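You operate a simulated robot arm through the tools that you are given. There is no shell and no other tool. Be economical: measure what you need, move in short steps, check, and stop when the job is done.

You run a simulated robot arm. Do the job below in one go: nothing can be reset, and whatever is moved stays where it is left.

Task
Unplug the toaster, brush out its crumb tray and push it back.
Fine: socket 2 goes off first; white plug on the counter by the strip; brush back. Set down upright: brown brush. Where these are worked on the way, their far stop is far enough and under half their travel is too little: crumb tray. What is to be rubbed or washed off counts as gone when no trace of it is left.
Where things are to end (x, y in the base frame): white plug within 120 mm of [690, 90].
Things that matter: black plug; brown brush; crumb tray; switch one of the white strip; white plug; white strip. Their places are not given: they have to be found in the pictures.

The check looks at the end state, three seconds after you hand in, the way a careful person would. Anything else that was tipped, shoved, dropped, spilled or broken makes it a failure.

Robot
A 7-joint arm with a two-finger parallel gripper, fixed in place. Base frame: the origin is at the foot of the arm, x ahead of it, y to its left, z up; the work surface is at about z = 900. Units: mm, rad, N and s.
With the tool pointing down near the work surface it reaches from about 200 to 740 mm from the base axis. Its first joint turns from -2.897 to 2.897 rad. Payload 1.57 kg.
The tool frame sits at the grasp point between the pads (the TCP): z along the fingers, y along the line on which they close. The tips reach 30 mm beyond it. Largest opening 110 mm; finger width 24, thickness 12; the body of the gripper, 48 by 112 mm, starts 78 mm behind the TCP.
Orientation is that of the tool frame in the base frame, as a unit quaternion [x, y, z, w]. With the fingers straight down and closing along the base's y, the tool's x points along the base's -x, its y along +y and its z along -z.

Tools
- The arm moves only by the tool jog_arm. Its argument "series" is a list of rows, each a list of 7 numbers: the turn, a rotation vector about the base's x, y, z in degrees, then the shift along the base's x, y, z in mm, then the closure, from 0 (fully open) to 1 (shut). In form: [[wx, wy, wz, dx, dy, dz, hand], ...]. A call has 1 to 12 rows; each row is the pose to reach, as a shift and turn from the pose commanded when the call began. Each row takes 0.2 s and may step no farther than 50 mm and 0.15 rad from the row before; otherwise, or with a gripper value out of range, the whole call is refused. A pose out of reach is approached as far as the arm can. The call stops where the force on the tool passes 40 N (or 10 N more than at its start, if that is more) or the arm is blocked; 0.2 s more then pass. The fingers move at their own pace (about 45 mm/s each) and stop on an object; they squeeze with about 31 N. The grip force told is the motor's: it shows also when the fingers shut on nothing. Time passes only in rows, and 0.2 s behind the last, so rows that repeat a pose let the fingers close. The reply holds the time, the measured pose of the TCP, the force on the tool along the base axes, the opening and the grip force, in the units named above and with some noise, with the torque about the TCP (base axes, N m) and any sound that the robot's microphone picked up.
- Cameras (640 x 400 px; columns grow to the right, rows downward): "scene" is fixed at [50, 499.4, 1489.3]; the picture's right is [-0.41, -0.91, 0.00], its down [-0.67, 0.30, -0.67] and it looks along [0.62, -0.28, -0.74] (base axes); focal length 245 px, centre (320, 200). "wrist" rides on the gripper at [70, 16, -141] in the tool frame; the picture's right is [-0.23, 0.97, 0.00], its down [-0.86, -0.20, -0.48] and it looks along [-0.47, -0.11, 0.88] (tool axes); focal length 222 px, centre (320, 200).
- camera(camera): a new picture of that camera. The clock stands still meanwhile.
- raise_lower(by): slides the trunk up (or, below 0, down) by that many mm; the arm rides with it, the base frame stays. It gives what a move gives, with no picture.
- measure_at(camera, pixels): for up to 12 pixels [column, row] of the newest picture of that camera ("zoom" is the newest enlarged one), the place [x, y, z] in the base frame of the surface seen there, good to about 3 mm. The clock stands still meanwhile.
- zoom(camera, box): a new picture of the part [left, top, right, bottom] of that camera's present view, enlarged. The clock stands still meanwhile.
- close_job(): hands the job in; it is judged then, once.

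Go step by step. Measure first, check grasps and placings, and put right what went wrong. The budget is 80 turns and 46 pictures, counting those below and the enlarged ones. Unless the task says otherwise, let go and move clear before handing in, and close with one line.

The tools are called as a command line: name --pt "numbers of a row" for each row, then --argument value for the rest, lists and objects as JSON in quotes. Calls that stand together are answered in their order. jog_arm: Moves the arm, as the interface text tells. Its arguments: {"type":"object","properties":{"series":{"type":"array","items":{"type":"array","items":{"type":"number"}}}},"required":["series"]} The other tools are called the same way: raise_lower (by) slides the trunk up or down; camera (camera) takes a picture; measure_at (camera, pixels) gives the place of the surface under pixels of a picture; zoom (camera, box) takes an enlarged picture of a part of a camera's view; close_job () hands the job in.

At the start:

```text
clock: 0.0
tcp_pos: [429.8, 215.5, 1230.8]
tcp_rot: [0.001, 1.0, 0.0, 0.0]
contact_force: [0.9, -0.2, 0.1]
moment: [0.0, 0.0, -0.01]
width: 109.8
finger_force: 0.1
trunk travel left (down, up): [-525.0, 65.0]
```

scene: 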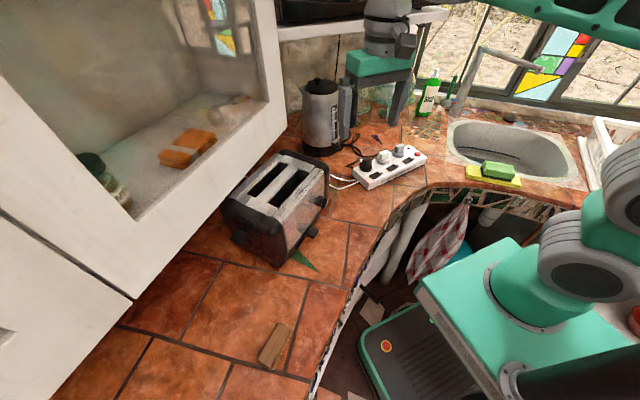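
wrist: 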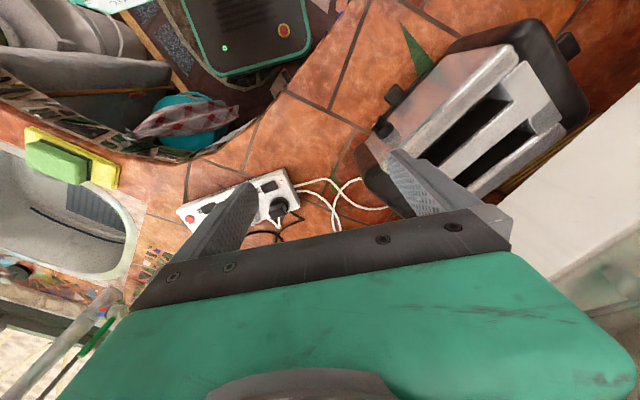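

The scene shows the toaster near (275,205), the strip near (390,165) and the brush near (273,345). I'll zoom in on the strip, the toaster and the brush.

zoom --camera "scene" --box '[320, 120, 448, 200]'

measure_at --camera "zoom" --pixels '[[160, 320], [520, 180], [440, 120], [180, 200], [240, 190], [310, 180], [390, 150], [485, 165], [250, 280], [350, 240], [430, 205]]'

zoom --camera "scene" --box '[210, 140, 370, 280]'

measure_at --camera "scene" --pixels '[[273, 345], [284, 324], [264, 362], [303, 262], [312, 231], [321, 201], [290, 158], [232, 205], [275, 235], [325, 175], [279, 264], [300, 345]]'

```text
5.00 times, centred on (384, 160) of scene
```

zoom: 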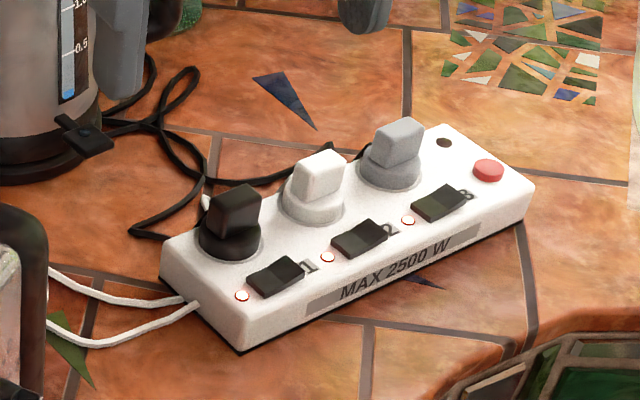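

```text
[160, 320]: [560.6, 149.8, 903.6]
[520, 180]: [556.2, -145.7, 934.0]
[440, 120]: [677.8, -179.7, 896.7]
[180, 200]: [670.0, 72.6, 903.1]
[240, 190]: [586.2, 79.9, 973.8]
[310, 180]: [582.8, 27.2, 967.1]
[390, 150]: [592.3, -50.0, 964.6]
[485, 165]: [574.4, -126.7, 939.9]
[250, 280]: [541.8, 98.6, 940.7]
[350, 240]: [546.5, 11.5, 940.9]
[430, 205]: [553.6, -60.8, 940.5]
```

```text
2.86 times, centred on (290, 210) of scene
```

zoom: 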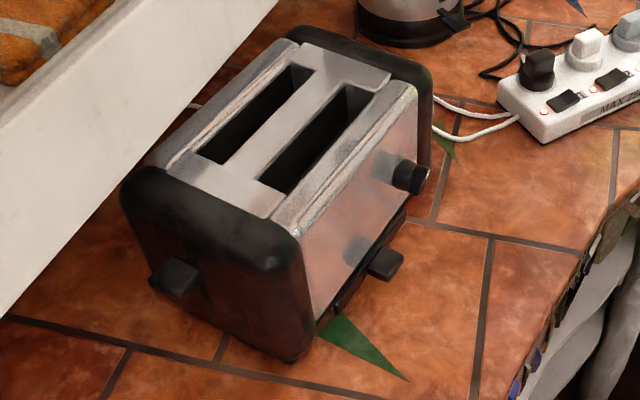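

```text
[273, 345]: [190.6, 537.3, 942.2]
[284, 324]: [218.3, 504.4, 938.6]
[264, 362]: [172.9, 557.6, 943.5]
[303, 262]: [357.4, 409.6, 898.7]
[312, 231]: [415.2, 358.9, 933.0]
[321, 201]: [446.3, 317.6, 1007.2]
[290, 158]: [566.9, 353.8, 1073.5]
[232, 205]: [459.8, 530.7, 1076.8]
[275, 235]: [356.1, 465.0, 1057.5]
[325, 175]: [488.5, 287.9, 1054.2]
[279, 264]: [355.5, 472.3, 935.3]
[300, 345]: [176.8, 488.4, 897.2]
```

The plugs run black (586,80), white (583,27), grey (592,-50), each with its own rocker switch nearer me. I'll move over the strip to read the switches and cords.

jog_arm --pt "0 0 0 0 -50 0 0" --pt "0 0 0 0 -100 0 0" --pt "0 0 0 0 -150 0 0" --pt "0 0 0 10 -195 -30 0"

zoom --camera "wrist" --box '[200, 100, 440, 250]'

```text
refused: row 4 steps farther than a row can; nothing moved
```

```text
2.67 times, centred on (320, 175) of wrist
```

zoom: 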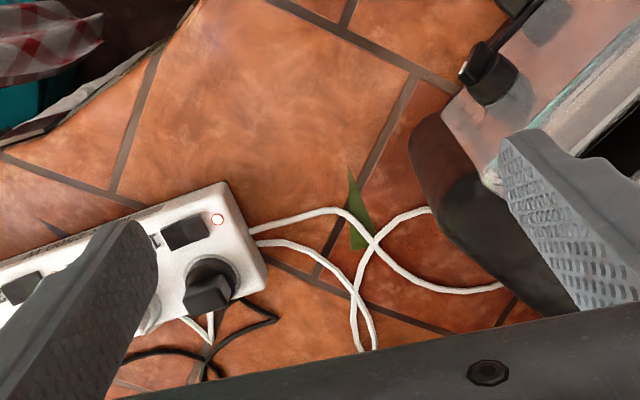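

jog_arm --pt "0 0 0 0 -50 0 0" --pt "0 0 0 0 -100 0 0" --pt "0 0 0 0 -150 0 0" --pt "0 0 0 10 -190 -20 0" --pt "0 0 0 10 -190 -20 0"

zoom --camera "wrist" --box '[200, 110, 440, 260]'

```text
clock: 1.2
tcp_pos: [442.0, 24.5, 1208.4]
tcp_rot: [0.0, 1.0, 0.0, 0.0]
contact_force: [0.6, -0.4, 0.7]
moment: [-0.02, 0.01, 0.0]
width: 109.9
finger_force: 0.0
trunk travel left (down, up): [-525.0, 65.0]
```

```text
2.67 times, centred on (320, 185) of wrist
```

zoom: 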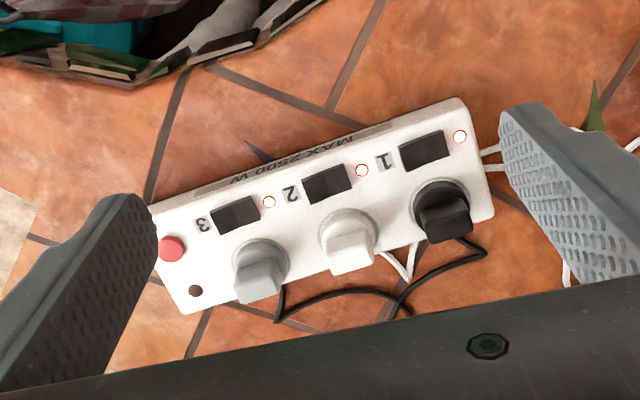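

The labels 1, 2 and 3 are readable, and the white plug sits in socket 2 with its switch at zoom (328,183). I'll measure both closely.

zoom --camera "wrist" --box '[295, 150, 375, 220]'

measure_at --camera "wrist" --pixels '[[317, 181], [322, 178], [328, 176], [350, 169], [356, 165], [363, 161], [330, 208], [327, 200], [336, 173], [367, 192], [298, 210], [288, 190]]'

```text
5.71 times, centred on (335, 185) of wrist
```

zoom: 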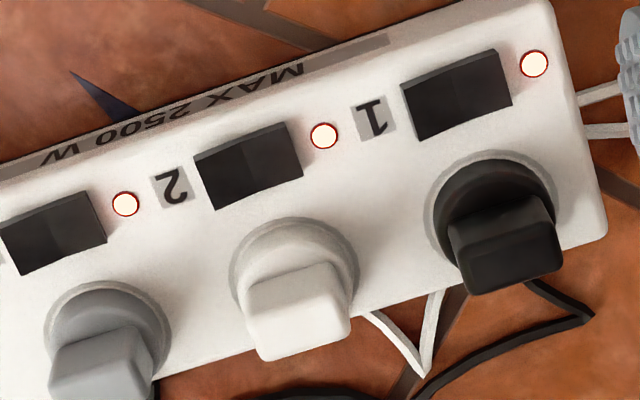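

```text
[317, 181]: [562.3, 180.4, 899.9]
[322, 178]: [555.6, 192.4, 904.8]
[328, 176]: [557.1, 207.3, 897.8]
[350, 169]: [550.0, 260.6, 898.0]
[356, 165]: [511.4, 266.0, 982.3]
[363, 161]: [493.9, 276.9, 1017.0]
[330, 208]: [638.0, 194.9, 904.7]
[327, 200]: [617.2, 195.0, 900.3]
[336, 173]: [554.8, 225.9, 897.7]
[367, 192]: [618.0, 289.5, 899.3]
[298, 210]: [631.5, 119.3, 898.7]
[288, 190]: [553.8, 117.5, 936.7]
```

Those readings came from the old full wrist frame. I'll measure again on this zoom instead.

measure_at --camera "zoom" --pixels '[[205, 182], [225, 170], [250, 164], [275, 152], [293, 145], [295, 310], [290, 235], [300, 275], [338, 330], [258, 350], [330, 270], [498, 250]]'

```text
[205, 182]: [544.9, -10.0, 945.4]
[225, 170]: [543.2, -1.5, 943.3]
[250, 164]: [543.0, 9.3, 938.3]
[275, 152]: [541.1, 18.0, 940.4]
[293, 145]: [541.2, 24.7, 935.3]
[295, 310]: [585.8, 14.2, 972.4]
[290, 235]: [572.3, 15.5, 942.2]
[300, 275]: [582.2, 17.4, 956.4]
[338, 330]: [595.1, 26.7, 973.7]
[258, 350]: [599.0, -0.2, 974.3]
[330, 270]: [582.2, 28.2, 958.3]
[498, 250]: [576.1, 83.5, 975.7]
```

Rocker 2 stands high at its label end (545,-10, z 945) and low at the lamp end, and its lamp is lit. I'll close the fingers and come down above the high end.

jog_arm --pt "0 0 0 17 -6 -35 1" --pt "0 0 0 34 -12 -70 1" --pt "0 0 0 50 -18 -105 1" --pt "0 0 0 67 -25 -140 1" --pt "0 0 0 84 -31 -178 1" --pt "0 0 0 99 -37 -215 1" --pt "0 0 0 99 -37 -220 1" --pt "0 0 0 99 -37 -220 1"

zoom --camera "wrist" --box '[200, 100, 440, 250]'

```text
clock: 3.0
tcp_pos: [541.3, -10.1, 990.7]
tcp_rot: [0.0, 1.0, 0.001, 0.0]
contact_force: [0.3, 0.2, 0.3]
moment: [0.0, 0.0, 0.0]
width: 0.3
finger_force: 21.5
trunk travel left (down, up): [-525.0, 65.0]
```

```text
2.67 times, centred on (320, 175) of wrist
```

zoom: 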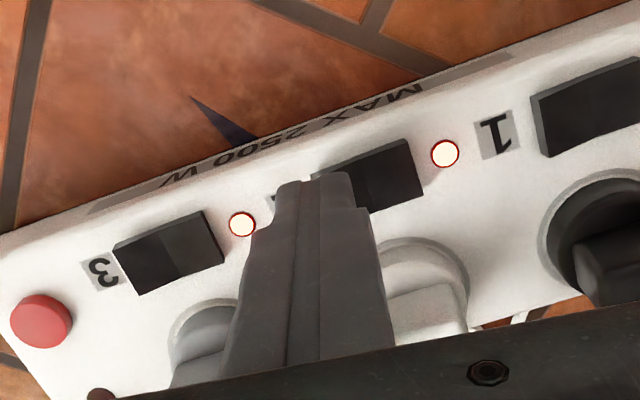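

The fingertips are over the label end of rocker 2 with its lamp still lit. I'll press down in small steps.

jog_arm --pt "0 0 0 0 0 -12 1" --pt "0 0 0 0 0 -16 1" --pt "0 0 0 0 0 -19 1" --pt "0 0 0 0 0 -22 1" --pt "0 0 0 0 0 -24 1" --pt "0 0 0 0 0 -26 1"

zoom --camera "wrist" --box '[200, 100, 440, 250]'

```text
clock: 4.4
tcp_pos: [541.3, -10.3, 972.4]
tcp_rot: [-0.001, 1.0, 0.0, 0.006]
contact_force: [-13.4, -0.4, 16.7]
moment: [0.18, 0.44, 0.16]
width: 0.0
finger_force: 21.5
trunk travel left (down, up): [-525.0, 65.0]
stopped in row 6: the force on the tool passed its limit at 44 N (the readings are from after the stop); the commanded pose is now the measured one
```

```text
2.67 times, centred on (320, 175) of wrist
```

zoom: 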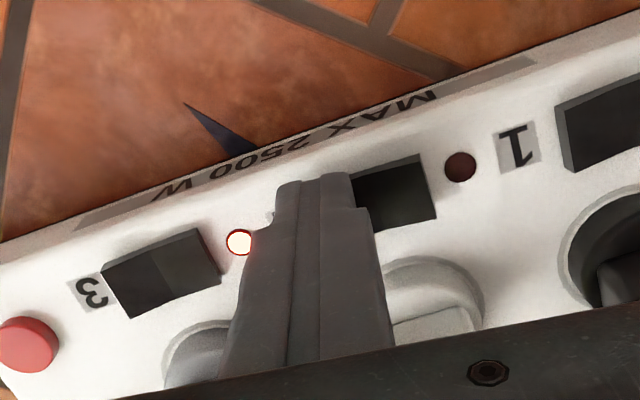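

Lamp 2 is now dark while 1 and 3 stay lit, so socket 2 is off. I'll lift clear and look at the white plug.

jog_arm --pt "0 0 0 0 0 30 1" --pt "0 0 0 -10 10 70 0.6" --pt "0 0 0 -20 20 110 0.5" --pt "0 0 0 -20 25 130 0.5" --pt "0 0 0 -20 25 130 0.5" --pt "0 0 0 -20 25 130 0.5"

zoom --camera "wrist" --box '[240, 140, 400, 240]'

zoom --camera "scene" --box '[340, 130, 436, 190]'

```text
clock: 5.8
tcp_pos: [522.5, 14.1, 1099.8]
tcp_rot: [-0.001, 1.0, 0.0, 0.005]
contact_force: [0.1, -0.6, 0.4]
moment: [-0.01, 0.01, -0.02]
width: 54.9
finger_force: 0.1
trunk travel left (down, up): [-525.0, 65.0]
```

```text
4.00 times, centred on (320, 190) of wrist
```

zoom: 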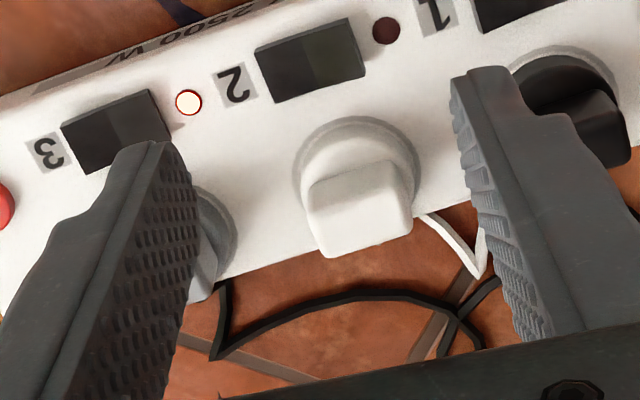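

```text
6.67 times, centred on (388, 160) of scene
```

zoom: 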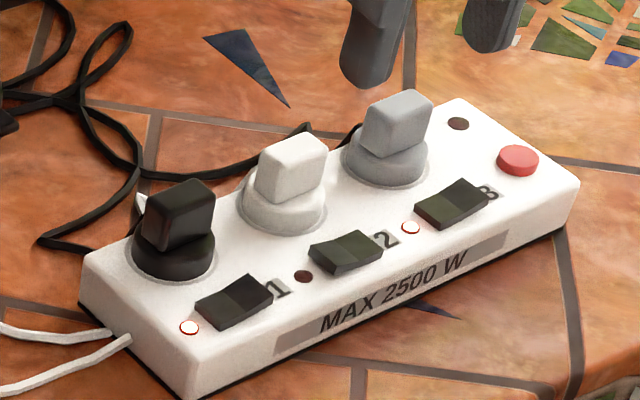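

The handle of the white plug is a block, around (292,165) in the scene zoom. I'll measure its extents.

measure_at --camera "zoom" --pixels '[[264, 158], [300, 170], [324, 150], [290, 138], [292, 155], [312, 178], [278, 180], [300, 215], [262, 205], [325, 195], [410, 100], [180, 200]]'

```text
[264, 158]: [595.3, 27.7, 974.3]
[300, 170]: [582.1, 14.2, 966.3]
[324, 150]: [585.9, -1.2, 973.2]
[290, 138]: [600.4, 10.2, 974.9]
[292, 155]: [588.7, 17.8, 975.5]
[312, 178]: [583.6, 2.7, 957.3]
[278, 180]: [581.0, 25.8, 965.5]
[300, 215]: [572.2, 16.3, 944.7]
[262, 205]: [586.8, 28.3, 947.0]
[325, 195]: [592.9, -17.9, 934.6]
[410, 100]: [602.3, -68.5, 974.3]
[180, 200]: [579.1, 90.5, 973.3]
```

The handle is centred at (591,13) and spans z 947–975, in line with the strip, which is about 8° off y. I'll descend with the fingers half open.

jog_arm --pt "0 0 3 35 0 -20 0.5" --pt "0 0 8 69 -1 -40 0.5" --pt "0 0 8 69 -1 -80 0.5" --pt "0 0 8 69 -1 -105 0.5" --pt "0 0 8 69 -1 -119 0.5" --pt "0 0 8 69 -1 -119 0.5"

zoom --camera "scene" --box '[340, 130, 436, 190]'

zoom --camera "wrist" --box '[200, 100, 440, 250]'

```text
clock: 7.2
tcp_pos: [591.7, 12.6, 981.5]
tcp_rot: [-0.07, 0.998, 0.0, 0.005]
contact_force: [-0.6, -0.2, 0.4]
moment: [-0.03, -0.04, 0.0]
width: 55.2
finger_force: 0.1
trunk travel left (down, up): [-525.0, 65.0]
```

```text
6.67 times, centred on (388, 160) of scene
```

zoom: 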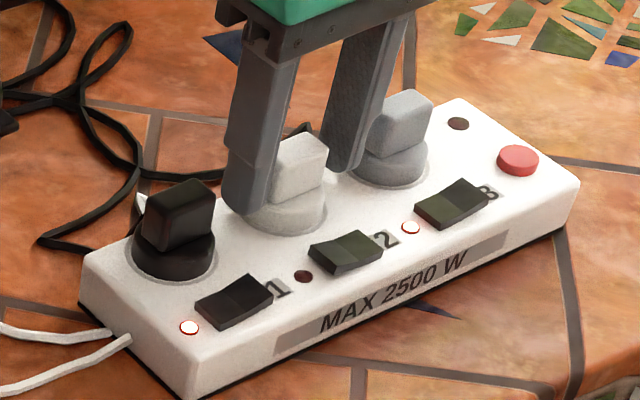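

```text
2.67 times, centred on (320, 175) of wrist
```

zoom: 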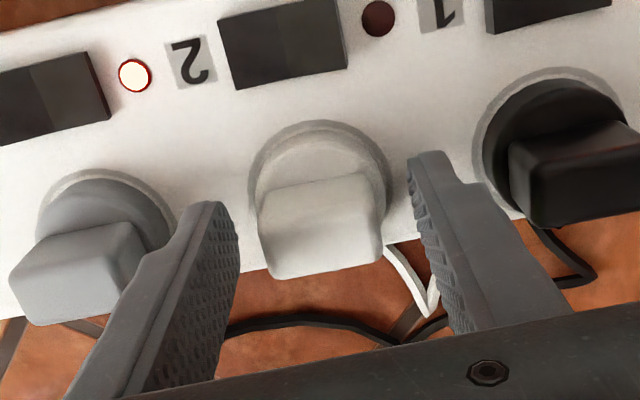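

The fingers straddle the white handle, aligned and clear of both neighbours. I'll close and pull straight up.

jog_arm --pt "0 0 0 0 0 0 1" --pt "0 0 0 0 0 0 1" --pt "0 0 0 0 0 0 1" --pt "0 0 0 0 0 8 1" --pt "0 0 0 0 0 20 1" --pt "0 0 0 0 0 35 1" --pt "0 0 0 0 0 50 1"

zoom --camera "scene" --box '[310, 110, 438, 190]'

```text
clock: 8.8
tcp_pos: [590.6, 12.2, 1030.6]
tcp_rot: [-0.07, 0.998, -0.001, 0.005]
contact_force: [-0.4, -0.3, -2.2]
moment: [-0.03, 0.0, 0.01]
width: 33.2
finger_force: 31.1
trunk travel left (down, up): [-525.0, 65.0]
```

```text
5.00 times, centred on (374, 150) of scene
```

zoom: 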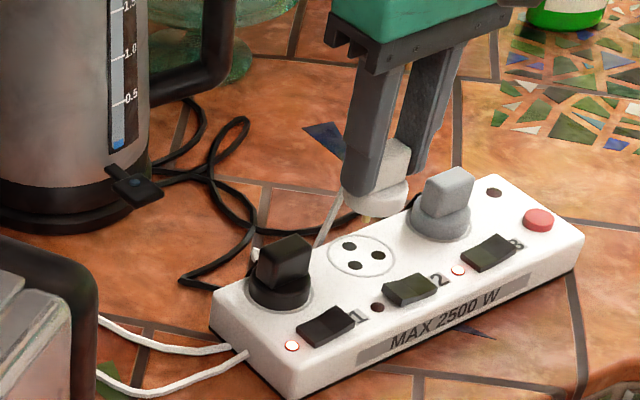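

The plug is out and held. Next I need a clear spot on the counter behind the strip, away from the black cord.

measure_at --camera "zoom" --pixels '[[290, 180], [315, 140], [300, 210], [270, 160], [330, 165], [240, 120], [210, 170], [140, 225], [250, 210], [330, 230], [400, 205]]'

camera --camera "wrist"

```text
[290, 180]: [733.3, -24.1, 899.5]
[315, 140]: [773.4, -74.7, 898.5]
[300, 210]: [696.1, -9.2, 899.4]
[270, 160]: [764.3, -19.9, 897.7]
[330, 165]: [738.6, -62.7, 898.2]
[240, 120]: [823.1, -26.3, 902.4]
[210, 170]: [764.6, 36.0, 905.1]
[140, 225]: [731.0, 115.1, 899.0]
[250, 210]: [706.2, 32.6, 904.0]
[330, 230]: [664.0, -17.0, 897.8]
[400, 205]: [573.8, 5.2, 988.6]
```

```text
31 pictures are left
```

wrist: 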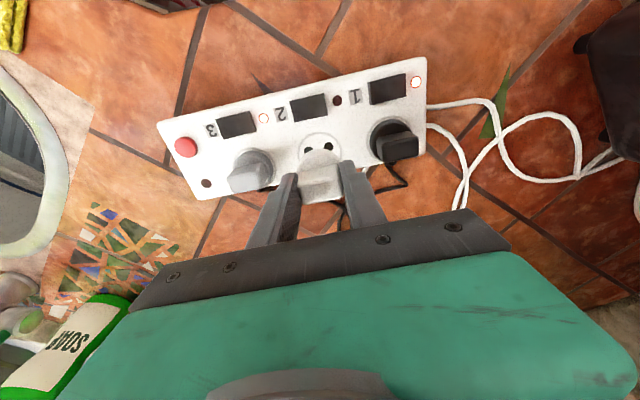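

The gap behind the strip around (675,37) is about 55 mm from the target and in front of the kettle. I'll carry the plug there and lower it gently.

jog_arm --pt "0 0 0 10 0 20 1" --pt "0 0 0 45 12 20 1" --pt "0 0 0 84 25 20 1" --pt "0 0 0 84 25 0 1" --pt "0 0 0 84 25 -25 1" --pt "0 0 0 84 25 -40 1" --pt "0 0 0 84 25 -40 1"

zoom --camera "scene" --box '[310, 110, 438, 190]'

```text
clock: 10.4
tcp_pos: [675.8, 38.6, 991.1]
tcp_rot: [-0.071, 0.997, 0.001, 0.006]
contact_force: [0.2, -0.3, -0.6]
moment: [-0.02, 0.02, 0.01]
width: 33.0
finger_force: 31.1
trunk travel left (down, up): [-525.0, 65.0]
```

```text
5.00 times, centred on (374, 150) of scene
```

zoom: 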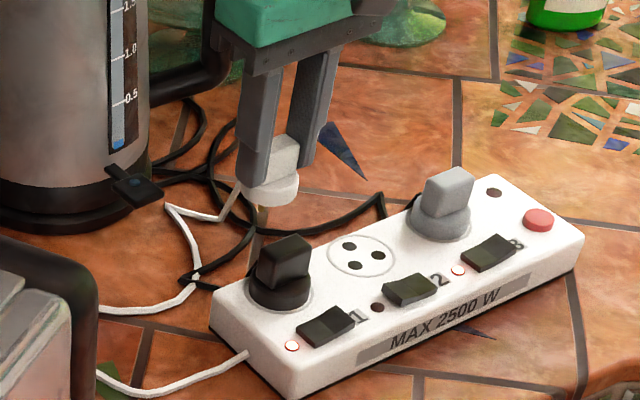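

The plug hangs clear behind the strip with its cord trailing from the toaster. I'll lower it to contact.

jog_arm --pt "0 0 0 0 0 -8 1" --pt "0 0 0 0 0 -14 1" --pt "0 0 0 0 0 -20 1" --pt "0 0 0 0 0 -24 1" --pt "0 0 0 0 0 -28 1"

```text
clock: 11.6
tcp_pos: [676.9, 37.3, 963.3]
tcp_rot: [-0.071, 0.997, 0.001, 0.005]
contact_force: [0.5, 0.2, -0.2]
moment: [0.02, -0.03, 0.04]
width: 33.2
finger_force: 31.1
trunk travel left (down, up): [-525.0, 65.0]
```

jog_arm --pt "0 0 0 0 0 -3 1" --pt "0 0 0 0 0 -6 1" --pt "0 0 0 0 0 -9 1" --pt "0 0 0 0 0 -12 1" --pt "0 0 0 0 0 -15 1" --pt "0 0 0 0 0 -18 1"

zoom --camera "scene" --box '[310, 110, 438, 190]'

```text
clock: 12.9
tcp_pos: [680.2, 38.0, 955.1]
tcp_rot: [-0.07, 0.997, 0.001, 0.014]
contact_force: [-0.9, 0.2, 13.4]
moment: [0.03, 0.03, 0.01]
width: 33.3
finger_force: 31.0
trunk travel left (down, up): [-525.0, 65.0]
stopped in row 6: the force on the tool passed its limit at 44 N (the readings are from after the stop); the commanded pose is now the measured one
```

```text
5.00 times, centred on (374, 150) of scene
```

zoom: 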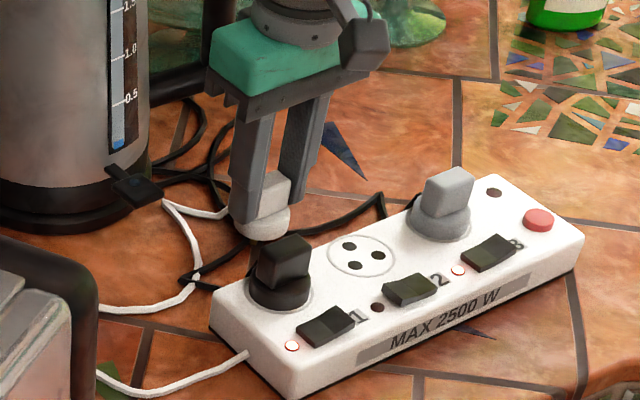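

The plug is down on the counter. I'll open the fingers gradually and lift away.

jog_arm --pt "0 0 0 0 0 1 0.6" --pt "0 0 0 0 0 1 0.4" --pt "0 0 0 0 0 1 0.4" --pt "0 0 0 0 0 20 0.4" --pt "0 0 0 0 0 60 0.4" --pt "0 0 0 -10 0 100 0.4" --pt "0 0 0 -40 0 140 0.4"

zoom --camera "scene" --box '[310, 110, 438, 190]'

measure_at --camera "zoom" --pixels '[[267, 190], [262, 215], [285, 260], [450, 185]]'

```text
clock: 14.5
tcp_pos: [638.9, 39.0, 1091.9]
tcp_rot: [-0.071, 0.997, 0.001, 0.01]
contact_force: [-0.6, 0.1, 0.5]
moment: [0.02, -0.02, -0.01]
width: 66.0
finger_force: 0.1
trunk travel left (down, up): [-525.0, 65.0]
```

```text
5.00 times, centred on (374, 150) of scene
```

zoom: 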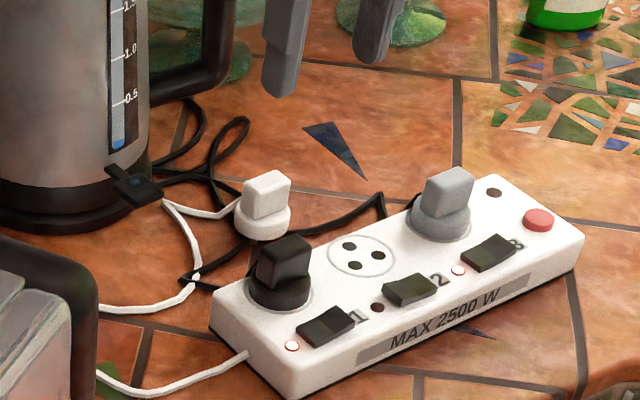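

```text
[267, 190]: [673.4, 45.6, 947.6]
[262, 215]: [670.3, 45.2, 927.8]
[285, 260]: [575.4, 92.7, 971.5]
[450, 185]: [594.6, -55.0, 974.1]
```

The white plug stands on the counter at (673,45), about 48 mm from its target. Now the toaster: I'll zoom on the tray handle at the bottom of its long side, and on the brush.

zoom --camera "scene" --box '[270, 185, 350, 275]'

measure_at --camera "zoom" --pixels '[[310, 165], [320, 210], [345, 195], [300, 230], [285, 215], [210, 320], [350, 130], [320, 240], [400, 110], [370, 85], [270, 260], [345, 210]]'

zoom --camera "scene" --box '[240, 310, 320, 380]'

measure_at --camera "zoom" --pixels '[[340, 110], [390, 140], [240, 390], [140, 360], [270, 250], [320, 260], [160, 390], [200, 410], [225, 320], [310, 190], [370, 220], [300, 370]]'

```text
4.44 times, centred on (310, 230) of scene
```

zoom: 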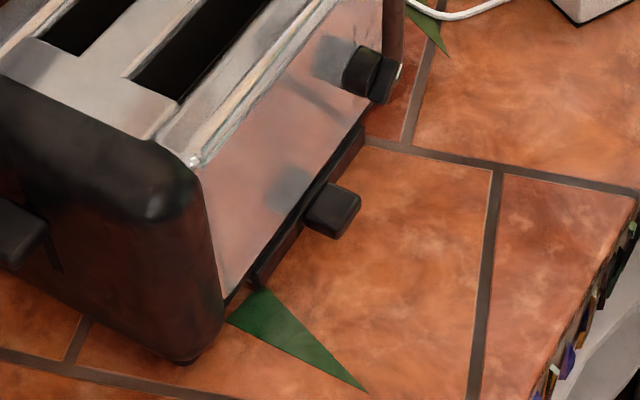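

```text
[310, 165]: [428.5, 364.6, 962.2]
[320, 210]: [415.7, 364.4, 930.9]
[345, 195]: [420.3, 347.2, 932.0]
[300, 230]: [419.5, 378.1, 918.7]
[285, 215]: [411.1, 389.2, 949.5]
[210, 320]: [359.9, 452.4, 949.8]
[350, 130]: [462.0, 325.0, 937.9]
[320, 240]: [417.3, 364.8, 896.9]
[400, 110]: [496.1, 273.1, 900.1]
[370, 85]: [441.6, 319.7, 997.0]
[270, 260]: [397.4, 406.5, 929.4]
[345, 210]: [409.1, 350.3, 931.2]
```

```text
5.71 times, centred on (280, 345) of scene
```

zoom: 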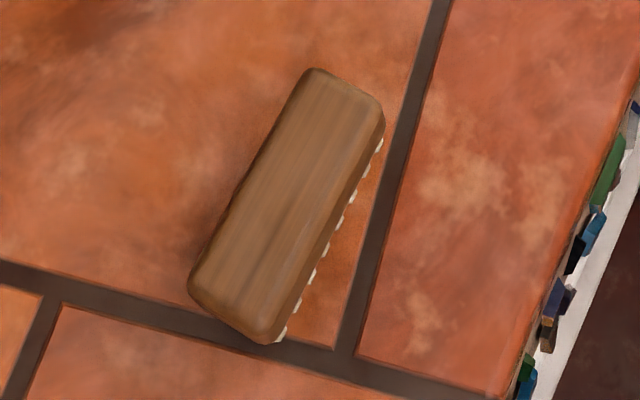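

```text
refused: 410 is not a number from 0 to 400
```

The tray is the black strip along the long side, with a knob near (415,360,931) and an outward normal of about (-0.8,-0.6). I'll swing to a 45° approach pose in front of it for a close look, keeping the fingers half open.

jog_arm --pt "2.17 -5.25 3.42 -30 27 20 0.4" --pt "4.34 -10.5 6.85 -60 54 30 0.4" --pt "6.5 -15.75 10.27 -90 81 30 0.4" --pt "8.67 -21 13.7 -120 108 30 0.4" --pt "10.84 -26.25 17.1 -150 135 30 0.4" --pt "13.0 -31.5 20.55 -182 162 25 0.4" --pt "15.17 -36.75 24 -214 190 15 0.4" --pt "17.34 -42 27.4 -244 216 0 0.4" --pt "17.34 -42 27.4 -270 240 -30 0.4" --pt "17.34 -42 27.4 -297 264 -60 0.4" --pt "17.34 -42 27.4 -297 264 -72 0.4"

camera --camera "wrist"

measure_at --camera "scene" --pixels '[[280, 323], [287, 330], [265, 360], [275, 366], [268, 343]]'

```text
clock: 16.9
tcp_pos: [342.5, 303.6, 1019.1]
tcp_rot: [-0.291, 0.873, 0.123, 0.372]
contact_force: [0.7, 0.6, -0.2]
moment: [0.0, 0.01, 0.02]
width: 66.1
finger_force: 0.1
trunk travel left (down, up): [-525.0, 65.0]
```

```text
25 pictures are left
```

wrist: 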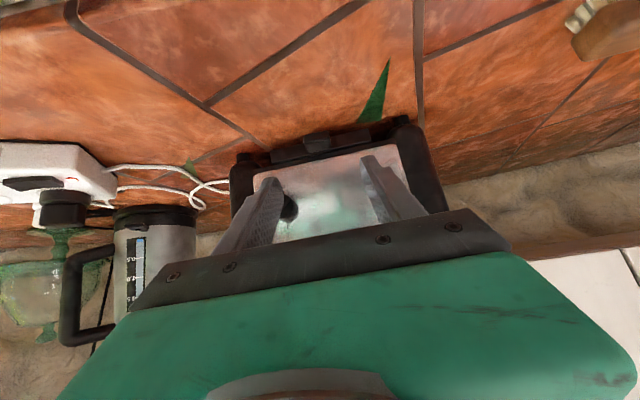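

```text
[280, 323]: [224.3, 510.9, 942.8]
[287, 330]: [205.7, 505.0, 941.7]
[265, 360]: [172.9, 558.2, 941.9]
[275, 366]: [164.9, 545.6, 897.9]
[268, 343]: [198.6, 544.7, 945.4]
```

zoom --camera "wrist" --box '[220, 100, 460, 250]'

measure_at --camera "zoom" --pixels '[[145, 130], [285, 107], [180, 150], [225, 145], [137, 115], [300, 88], [400, 62], [60, 160], [280, 130], [215, 97], [220, 125], [310, 115]]'

```text
2.67 times, centred on (340, 175) of wrist
```

zoom: 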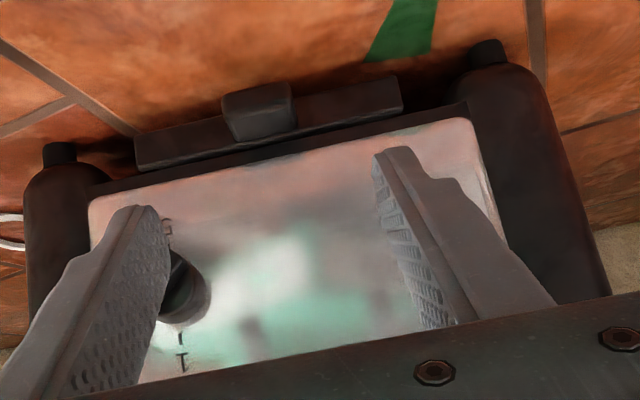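

```text
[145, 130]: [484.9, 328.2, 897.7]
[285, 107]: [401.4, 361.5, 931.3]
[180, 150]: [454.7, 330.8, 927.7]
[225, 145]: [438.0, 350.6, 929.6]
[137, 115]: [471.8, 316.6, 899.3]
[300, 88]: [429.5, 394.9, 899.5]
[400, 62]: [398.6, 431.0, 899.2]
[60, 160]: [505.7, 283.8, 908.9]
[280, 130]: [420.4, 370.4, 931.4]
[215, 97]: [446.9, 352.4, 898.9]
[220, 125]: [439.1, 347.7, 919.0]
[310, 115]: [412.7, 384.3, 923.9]
```

The knob is the box at zoom (258,110) in front of the tray plate. A few more measurements will pin down its centre.

measure_at --camera "zoom" --pixels '[[232, 120], [258, 112], [288, 105], [258, 127], [236, 130], [258, 98], [230, 98], [286, 88], [200, 142], [200, 150], [360, 105], [258, 135]]'

```text
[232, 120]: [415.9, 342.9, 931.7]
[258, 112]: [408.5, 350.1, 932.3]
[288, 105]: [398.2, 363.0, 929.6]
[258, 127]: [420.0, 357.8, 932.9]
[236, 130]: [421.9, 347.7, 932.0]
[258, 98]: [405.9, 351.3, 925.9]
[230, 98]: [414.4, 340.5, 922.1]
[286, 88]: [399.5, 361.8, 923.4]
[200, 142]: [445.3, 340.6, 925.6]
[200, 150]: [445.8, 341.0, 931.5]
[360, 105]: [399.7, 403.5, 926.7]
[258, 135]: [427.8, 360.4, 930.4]
```

The knob's centre is about (413,356,923), roughly 30 mm wide. I'll approach along the tool axis and straddle it.

jog_arm --pt "0 0 0 15 11 -22 0.5" --pt "0 0 0 30 22 -44 0.5" --pt "0 0 0 43 32 -62 0.5" --pt "0 0 0 56 42 -78 0.5" --pt "0 0 0 56 42 -78 0.5"

zoom --camera "wrist" --box '[220, 100, 460, 250]'

```text
clock: 18.1
tcp_pos: [397.6, 345.3, 942.9]
tcp_rot: [-0.292, 0.872, 0.124, 0.372]
contact_force: [0.2, 0.5, -0.5]
moment: [-0.03, -0.02, 0.04]
width: 55.0
finger_force: 0.0
trunk travel left (down, up): [-525.0, 65.0]
```

```text
2.67 times, centred on (340, 175) of wrist
```

zoom: 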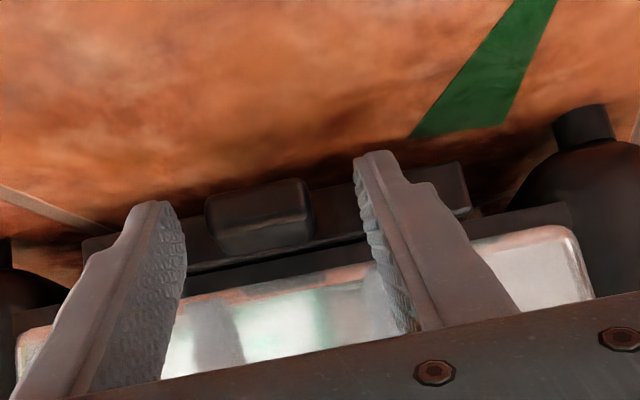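

The knob sits between the fingertips. I'll close and check the width.

jog_arm --pt "0 0 0 3 2 -4 0.5" --pt "0 0 0 3 2 -4 0.8" --pt "0 0 0 3 2 -4 1" --pt "0 0 0 3 2 -4 1" --pt "0 0 0 3 2 -4 1"

```text
clock: 19.3
tcp_pos: [401.1, 345.2, 938.7]
tcp_rot: [-0.291, 0.873, 0.124, 0.372]
contact_force: [2.1, -5.2, -0.4]
moment: [-0.02, -0.06, -0.33]
width: 32.0
finger_force: 30.4
trunk travel left (down, up): [-525.0, 65.0]
```

The grip holds at 32 mm. I'll pull the tray out along (-0.8,-0.6) in small steps.

jog_arm --pt "0 0 0 -8 -6 0 1" --pt "0 0 0 -16 -12 0 1" --pt "0 0 0 -24 -18 0 1" --pt "0 0 0 -32 -24 0 1" --pt "0 0 0 -40 -30 0 1" --pt "0 0 0 -48 -36 0 1"

zoom --camera "scene" --box '[240, 170, 360, 290]'

```text
clock: 20.7
tcp_pos: [352.2, 309.5, 939.3]
tcp_rot: [-0.291, 0.872, 0.124, 0.374]
contact_force: [3.2, -4.3, 8.8]
moment: [-0.11, -0.26, -0.17]
width: 31.7
finger_force: 31.4
trunk travel left (down, up): [-525.0, 65.0]
```

```text
3.33 times, centred on (300, 230) of scene
```

zoom: 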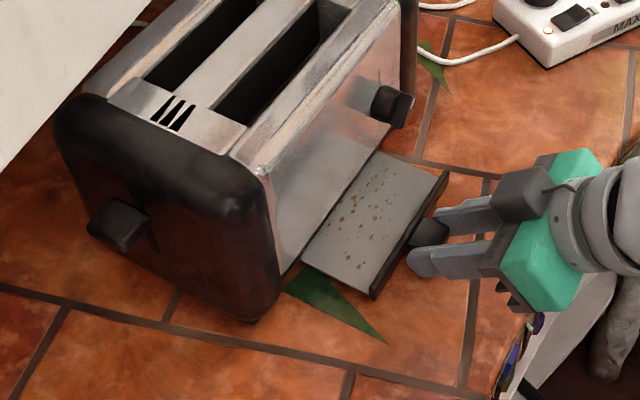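

The tray slides freely, about 60 mm so far, with crumbs visible. I'll pull on in smaller steps and watch the force.

jog_arm --pt "0 0 0 -4 -3 0 1" --pt "0 0 0 -8 -6 0 1" --pt "0 0 0 -12 -9 0 1" --pt "0 0 0 -16 -12 0 1"

```text
clock: 21.7
tcp_pos: [337.5, 297.1, 937.9]
tcp_rot: [-0.292, 0.872, 0.125, 0.373]
contact_force: [2.5, -4.2, 11.5]
moment: [0.17, -0.21, -0.19]
width: 31.8
finger_force: 30.7
trunk travel left (down, up): [-525.0, 65.0]
```

It is still sliding. I'll take another short pull with a hair of lift to ease the vertical load.

jog_arm --pt "0 0 0 -4 -3 1 1" --pt "0 0 0 -8 -6 1 1" --pt "0 0 0 -12 -9 1 1" --pt "0 0 0 -16 -12 1 1"

zoom --camera "scene" --box '[240, 170, 360, 290]'

```text
clock: 22.7
tcp_pos: [321.6, 284.7, 938.3]
tcp_rot: [-0.291, 0.873, 0.123, 0.372]
contact_force: [2.2, -4.1, 6.9]
moment: [-0.16, 0.16, -0.17]
width: 31.7
finger_force: 30.9
trunk travel left (down, up): [-525.0, 65.0]
```

```text
3.33 times, centred on (300, 230) of scene
```

zoom: 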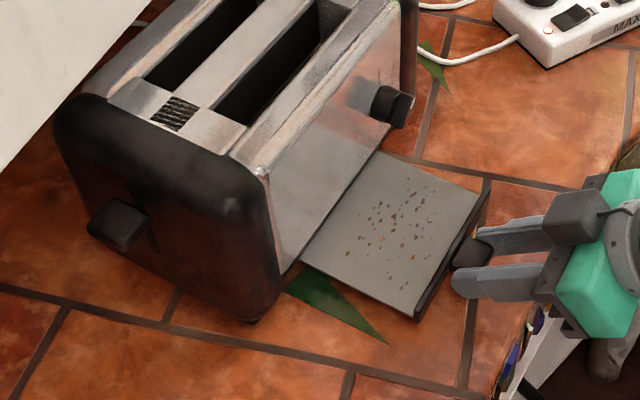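

The crumbs are all clear of the toaster and the tray is about 100 mm out. I'll release the knob and back away along the tool axis.

jog_arm --pt "0 0 0 0 0 0 0.7" --pt "0 0 0 0 0 0 0.5" --pt "0 0 0 0 0 0 0.5" --pt "0 0 0 -17 -13 21 0.5" --pt "0 0 0 -40 -30 50 0.5" --pt "0 0 0 -45 -30 95 0.5" --pt "0 0 0 -45 -20 140 0.5"

jog_arm --pt "0.28 4.43 -6.96 -6 22 5 0" --pt "0.56 8.85 -13.9 -14 45 10 0" --pt "0.84 13.3 -20.9 -22 68 10 0" --pt "1.12 17.7 -27.85 -30 91 10 0" --pt "1.4 22.1 -34.8 -38 114 10 0" --pt "1.68 26.6 -41.8 -46 137 10 0" --pt "1.97 31 -48.7 -54 160 10 0" --pt "2.25 35.4 -55.7 -62 184 10 0" --pt "2.53 39.85 -62.7 -70 208 10 0" --pt "2.81 44.3 -69.6 -78 232 10 0" --pt "3.09 48.7 -76.6 -85 250 0 0" --pt "3.09 48.7 -76.6 -85 250 0 0"

camera --camera "wrist"

```text
clock: 24.3
tcp_pos: [277.9, 265.5, 1077.9]
tcp_rot: [-0.292, 0.873, 0.123, 0.371]
contact_force: [-0.4, 0.7, 0.0]
moment: [-0.01, -0.03, 0.03]
width: 54.8
finger_force: 0.0
trunk travel left (down, up): [-525.0, 65.0]
```

```text
clock: 26.9
tcp_pos: [192.0, 514.0, 1078.8]
tcp_rot: [0.375, 0.927, -0.005, 0.009]
contact_force: [0.3, 0.3, 0.1]
moment: [-0.02, 0.03, -0.03]
width: 109.9
finger_force: 0.0
trunk travel left (down, up): [-525.0, 65.0]
```

```text
20 pictures are left
```

wrist: 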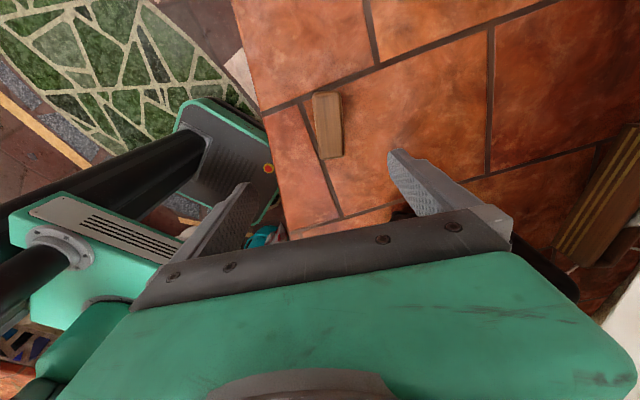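

The brush is at (328,125) in the wrist view. I'll measure its corners.

measure_at --camera "wrist" --pixels '[[316, 96], [338, 94], [320, 155], [340, 153], [327, 125], [317, 125], [338, 125], [311, 98], [500, 220], [560, 250]]'

```text
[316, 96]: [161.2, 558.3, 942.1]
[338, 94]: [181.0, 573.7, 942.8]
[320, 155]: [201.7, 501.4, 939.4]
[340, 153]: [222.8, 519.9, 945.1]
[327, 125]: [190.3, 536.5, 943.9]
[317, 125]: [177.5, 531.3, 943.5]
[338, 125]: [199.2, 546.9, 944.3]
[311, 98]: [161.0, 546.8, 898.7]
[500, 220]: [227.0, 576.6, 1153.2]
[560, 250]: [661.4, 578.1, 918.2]
```

The brush is centred at (191,538), about 75×30 mm, with its long axis parallel to the toaster face and its top at z 943. Gripping it by its ends will let it get close to the face, so I'll turn +81° above it and measure the crumbs meanwhile.

jog_arm --pt "0 0 8.1 0 3 0 0" --pt "0 0 16.2 0 6 0 0" --pt "0 0 24.3 0 9 0 0" --pt "0 0 32.4 0 12 0 0" --pt "0 0 40.5 0 15 0 0" --pt "0 0 48.6 0 18 0 0" --pt "0 0 56.7 0 20 0 0" --pt "0 0 64.8 0 22 0 0" --pt "0 0 72.9 0 24 -10 0" --pt "0 0 81 0 24 -30 0" --pt "0 0 81 0 24 -50 0"

zoom --camera "scene" --box '[320, 215, 400, 265]'

camera --camera "scene"

measure_at --camera "scene" --pixels '[[352, 232], [346, 228], [363, 226], [372, 229], [356, 248], [361, 257], [355, 215], [376, 225], [385, 228], [130, 297], [60, 375], [350, 240]]'

```text
clock: 29.3
tcp_pos: [191.7, 537.5, 1029.1]
tcp_rot: [-0.317, 0.948, 0.003, 0.01]
contact_force: [0.4, -0.2, -0.4]
moment: [0.0, 0.02, -0.02]
width: 109.7
finger_force: 0.0
trunk travel left (down, up): [-525.0, 65.0]
```

```text
8.00 times, centred on (360, 240) of scene
```

zoom: 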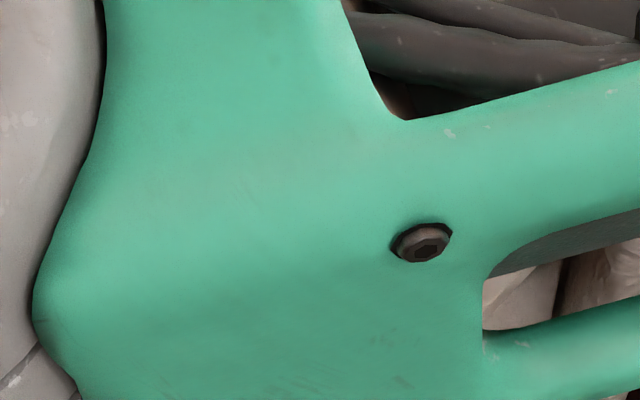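

```text
18 pictures are left
```

scene: 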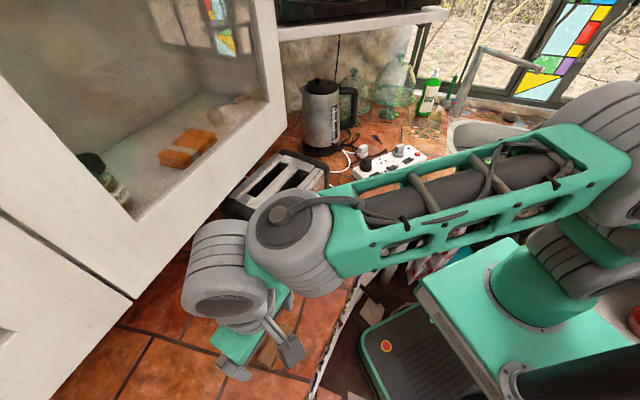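

```text
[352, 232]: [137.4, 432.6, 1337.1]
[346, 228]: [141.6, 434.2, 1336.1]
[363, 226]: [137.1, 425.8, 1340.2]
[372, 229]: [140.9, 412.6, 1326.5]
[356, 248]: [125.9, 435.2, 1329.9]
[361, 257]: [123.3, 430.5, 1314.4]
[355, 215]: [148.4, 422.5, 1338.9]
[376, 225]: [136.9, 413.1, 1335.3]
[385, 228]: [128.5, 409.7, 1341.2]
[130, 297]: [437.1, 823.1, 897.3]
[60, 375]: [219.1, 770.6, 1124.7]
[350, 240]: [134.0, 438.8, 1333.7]
```

The arm hides the tray from this camera, so I'll look at the crumbs later. Grasping the brush now: down 70 mm, then close on its ends.

jog_arm --pt "0 0 0 0 0 -30 0" --pt "0 0 0 0 0 -55 0" --pt "0 0 0 0 0 -71 0" --pt "0 0 0 0 0 -71 0.3" --pt "0 0 0 0 0 -71 0.6" --pt "0 0 0 0 0 -71 0.6" --pt "0 0 0 0 0 -71 1" --pt "0 0 0 0 0 -71 1"

camera --camera "wrist"

```text
clock: 31.1
tcp_pos: [192.0, 538.2, 956.7]
tcp_rot: [-0.317, 0.948, 0.003, 0.01]
contact_force: [0.3, 0.0, 0.1]
moment: [0.02, 0.01, 0.0]
width: 79.4
finger_force: 31.1
trunk travel left (down, up): [-525.0, 65.0]
```

```text
17 pictures are left
```

wrist: 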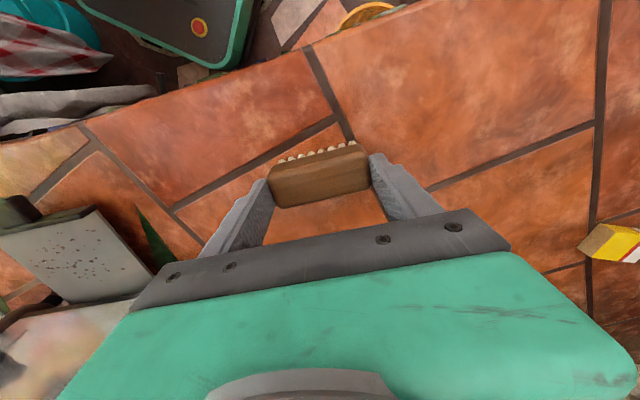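

The brush is held at 79 mm, and the tray with its crumbs shows at the left. I'll zoom and measure it.

zoom --camera "wrist" --box '[0, 190, 160, 310]'

measure_at --camera "zoom" --pixels '[[160, 185], [300, 170], [340, 230], [430, 290], [310, 340], [200, 260], [240, 245], [390, 100], [560, 370], [300, 395], [40, 190], [370, 70]]'

```text
3.33 times, centred on (80, 250) of wrist
```

zoom: 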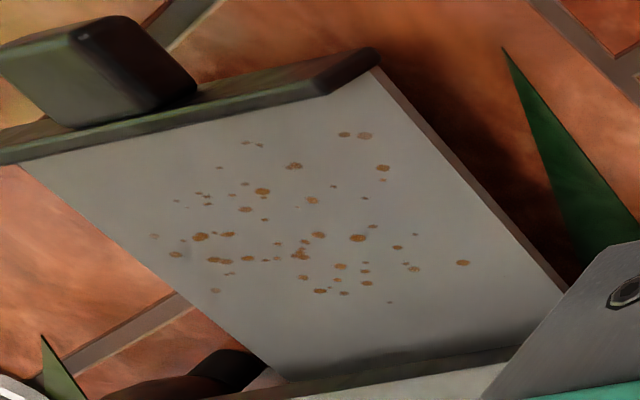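

```text
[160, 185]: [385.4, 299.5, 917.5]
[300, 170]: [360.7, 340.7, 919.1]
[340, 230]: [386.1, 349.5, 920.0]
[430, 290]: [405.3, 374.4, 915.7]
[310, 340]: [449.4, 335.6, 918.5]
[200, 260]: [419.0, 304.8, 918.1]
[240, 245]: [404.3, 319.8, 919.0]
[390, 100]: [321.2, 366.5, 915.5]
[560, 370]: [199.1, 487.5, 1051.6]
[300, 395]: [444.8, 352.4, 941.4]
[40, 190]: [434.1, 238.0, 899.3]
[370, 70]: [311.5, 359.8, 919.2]
```

The tray surface is at z≈918. The crumbs span 75 mm along the tray's pull direction, almost to the face, and about 100 mm across. I'll lift the brush and carry it above the tray, then check the dial clearance.

jog_arm --pt "0 0 0 0 0 15 1" --pt "0 0 0 0 0 60 1" --pt "0 0 0 0 0 105 1" --pt "0 0 0 20 -20 135 1" --pt "0 0 0 50 -52 135 1" --pt "0 0 0 80 -85 135 1" --pt "0 0 0 112 -118 135 1" --pt "0 0 0 144 -152 130 1" --pt "0 0 0 176 -184 110 1" --pt "0 0 0 176 -184 80 1" --pt "0 0 0 176 -184 80 1"

camera --camera "wrist"

zoom --camera "scene" --box '[240, 150, 400, 270]'

```text
clock: 33.5
tcp_pos: [368.7, 354.5, 1038.5]
tcp_rot: [-0.317, 0.948, 0.002, 0.01]
contact_force: [0.7, 0.9, -0.6]
moment: [0.0, 0.03, 0.04]
width: 79.1
finger_force: 31.0
trunk travel left (down, up): [-525.0, 65.0]
```

```text
15 pictures are left
```

wrist: 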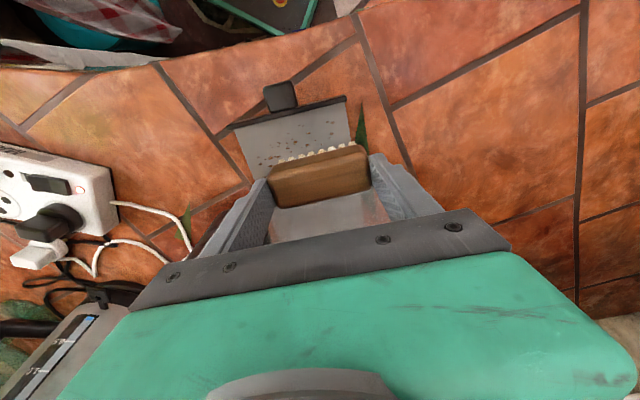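

```text
3.33 times, centred on (320, 210) of scene
```

zoom: 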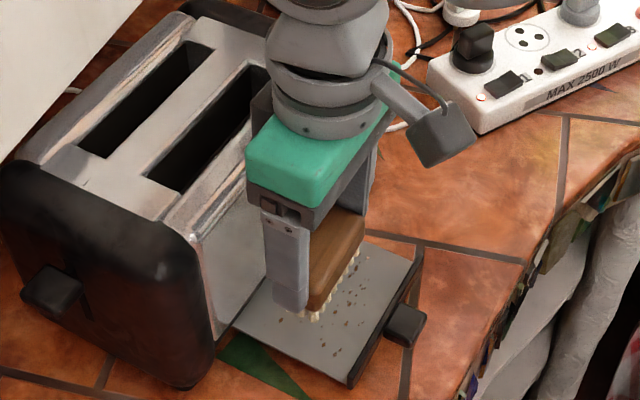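

The brush hangs over the tray with clearance. I'll measure the tray edges and the remaining crumb extents from this view.

measure_at --camera "zoom" --pixels '[[240, 325], [345, 378], [405, 255], [368, 250], [368, 257], [335, 350], [276, 325], [330, 326], [380, 290], [250, 300], [220, 250], [405, 325]]'

```text
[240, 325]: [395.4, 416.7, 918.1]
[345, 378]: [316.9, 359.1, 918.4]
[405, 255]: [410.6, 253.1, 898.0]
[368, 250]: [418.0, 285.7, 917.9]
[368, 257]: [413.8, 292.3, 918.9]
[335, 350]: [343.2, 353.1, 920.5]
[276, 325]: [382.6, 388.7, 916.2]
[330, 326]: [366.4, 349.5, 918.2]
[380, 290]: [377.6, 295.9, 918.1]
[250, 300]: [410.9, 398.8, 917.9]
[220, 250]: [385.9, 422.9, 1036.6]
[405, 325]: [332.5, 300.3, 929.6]
```

The tray spans about 120 mm across and the face is at p≈-563. I'll tilt 6° so the bristles lead inward, then lower the brush to just above the tray.

jog_arm --pt "3.6 -4.8 0 2.6 -3.5 -20 1" --pt "3.6 -4.8 0 2.6 -3.5 -45 1" --pt "3.6 -4.8 0 2.6 -3.5 -55 1" --pt "3.6 -4.8 0 2.6 -3.5 -58 1" --pt "3.6 -4.8 0 2.6 -3.5 -60 1"

jog_arm --pt "0 0 0 0 0 -1 1" --pt "0 0 0 0 0 -2 1" --pt "0 0 0 0 0 -3 1"

```text
clock: 34.7
tcp_pos: [370.7, 352.4, 978.0]
tcp_rot: [-0.316, 0.947, 0.02, 0.06]
contact_force: [-0.2, -0.7, 1.5]
moment: [0.02, 0.02, 0.02]
width: 79.4
finger_force: 31.5
trunk travel left (down, up): [-525.0, 65.0]
```

```text
clock: 35.5
tcp_pos: [370.6, 352.0, 977.7]
tcp_rot: [-0.314, 0.947, 0.021, 0.062]
contact_force: [1.1, -1.8, 19.0]
moment: [-0.11, 0.09, 0.03]
width: 79.5
finger_force: 31.0
trunk travel left (down, up): [-525.0, 65.0]
```

The bristles touched the tray at TCP z 978, reading 19 N. I'll ease off 1.5 mm and stroke in toward the face and back out to the plate.

jog_arm --pt "0 0 0 0 0 1.5 1" --pt "0 0 0 7 5 1.5 1" --pt "0 0 0 14 10.5 1.5 1" --pt "0 0 0 22 16.5 1.5 1" --pt "0 0 0 22 16.5 1.5 1" --pt "0 0 0 14 10.5 1.5 1" --pt "0 0 0 7 5 1.5 1" --pt "0 0 0 0 0 1.5 1" --pt "0 0 0 -7 -5 1.5 1" --pt "0 0 0 -14 -10.5 1.5 1" --pt "0 0 0 -19 -14 1.5 1" --pt "0 0 0 -19 -14 30 1"

zoom --camera "scene" --box '[270, 180, 390, 280]'

```text
clock: 38.1
tcp_pos: [352.7, 337.1, 1003.1]
tcp_rot: [-0.315, 0.947, 0.018, 0.058]
contact_force: [-0.2, 0.4, -0.4]
moment: [0.0, 0.0, -0.04]
width: 79.1
finger_force: 30.5
trunk travel left (down, up): [-525.0, 65.0]
```

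```text
4.00 times, centred on (330, 230) of scene
```

zoom: 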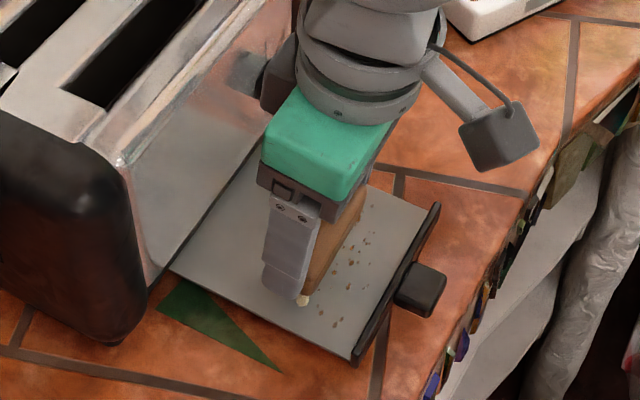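

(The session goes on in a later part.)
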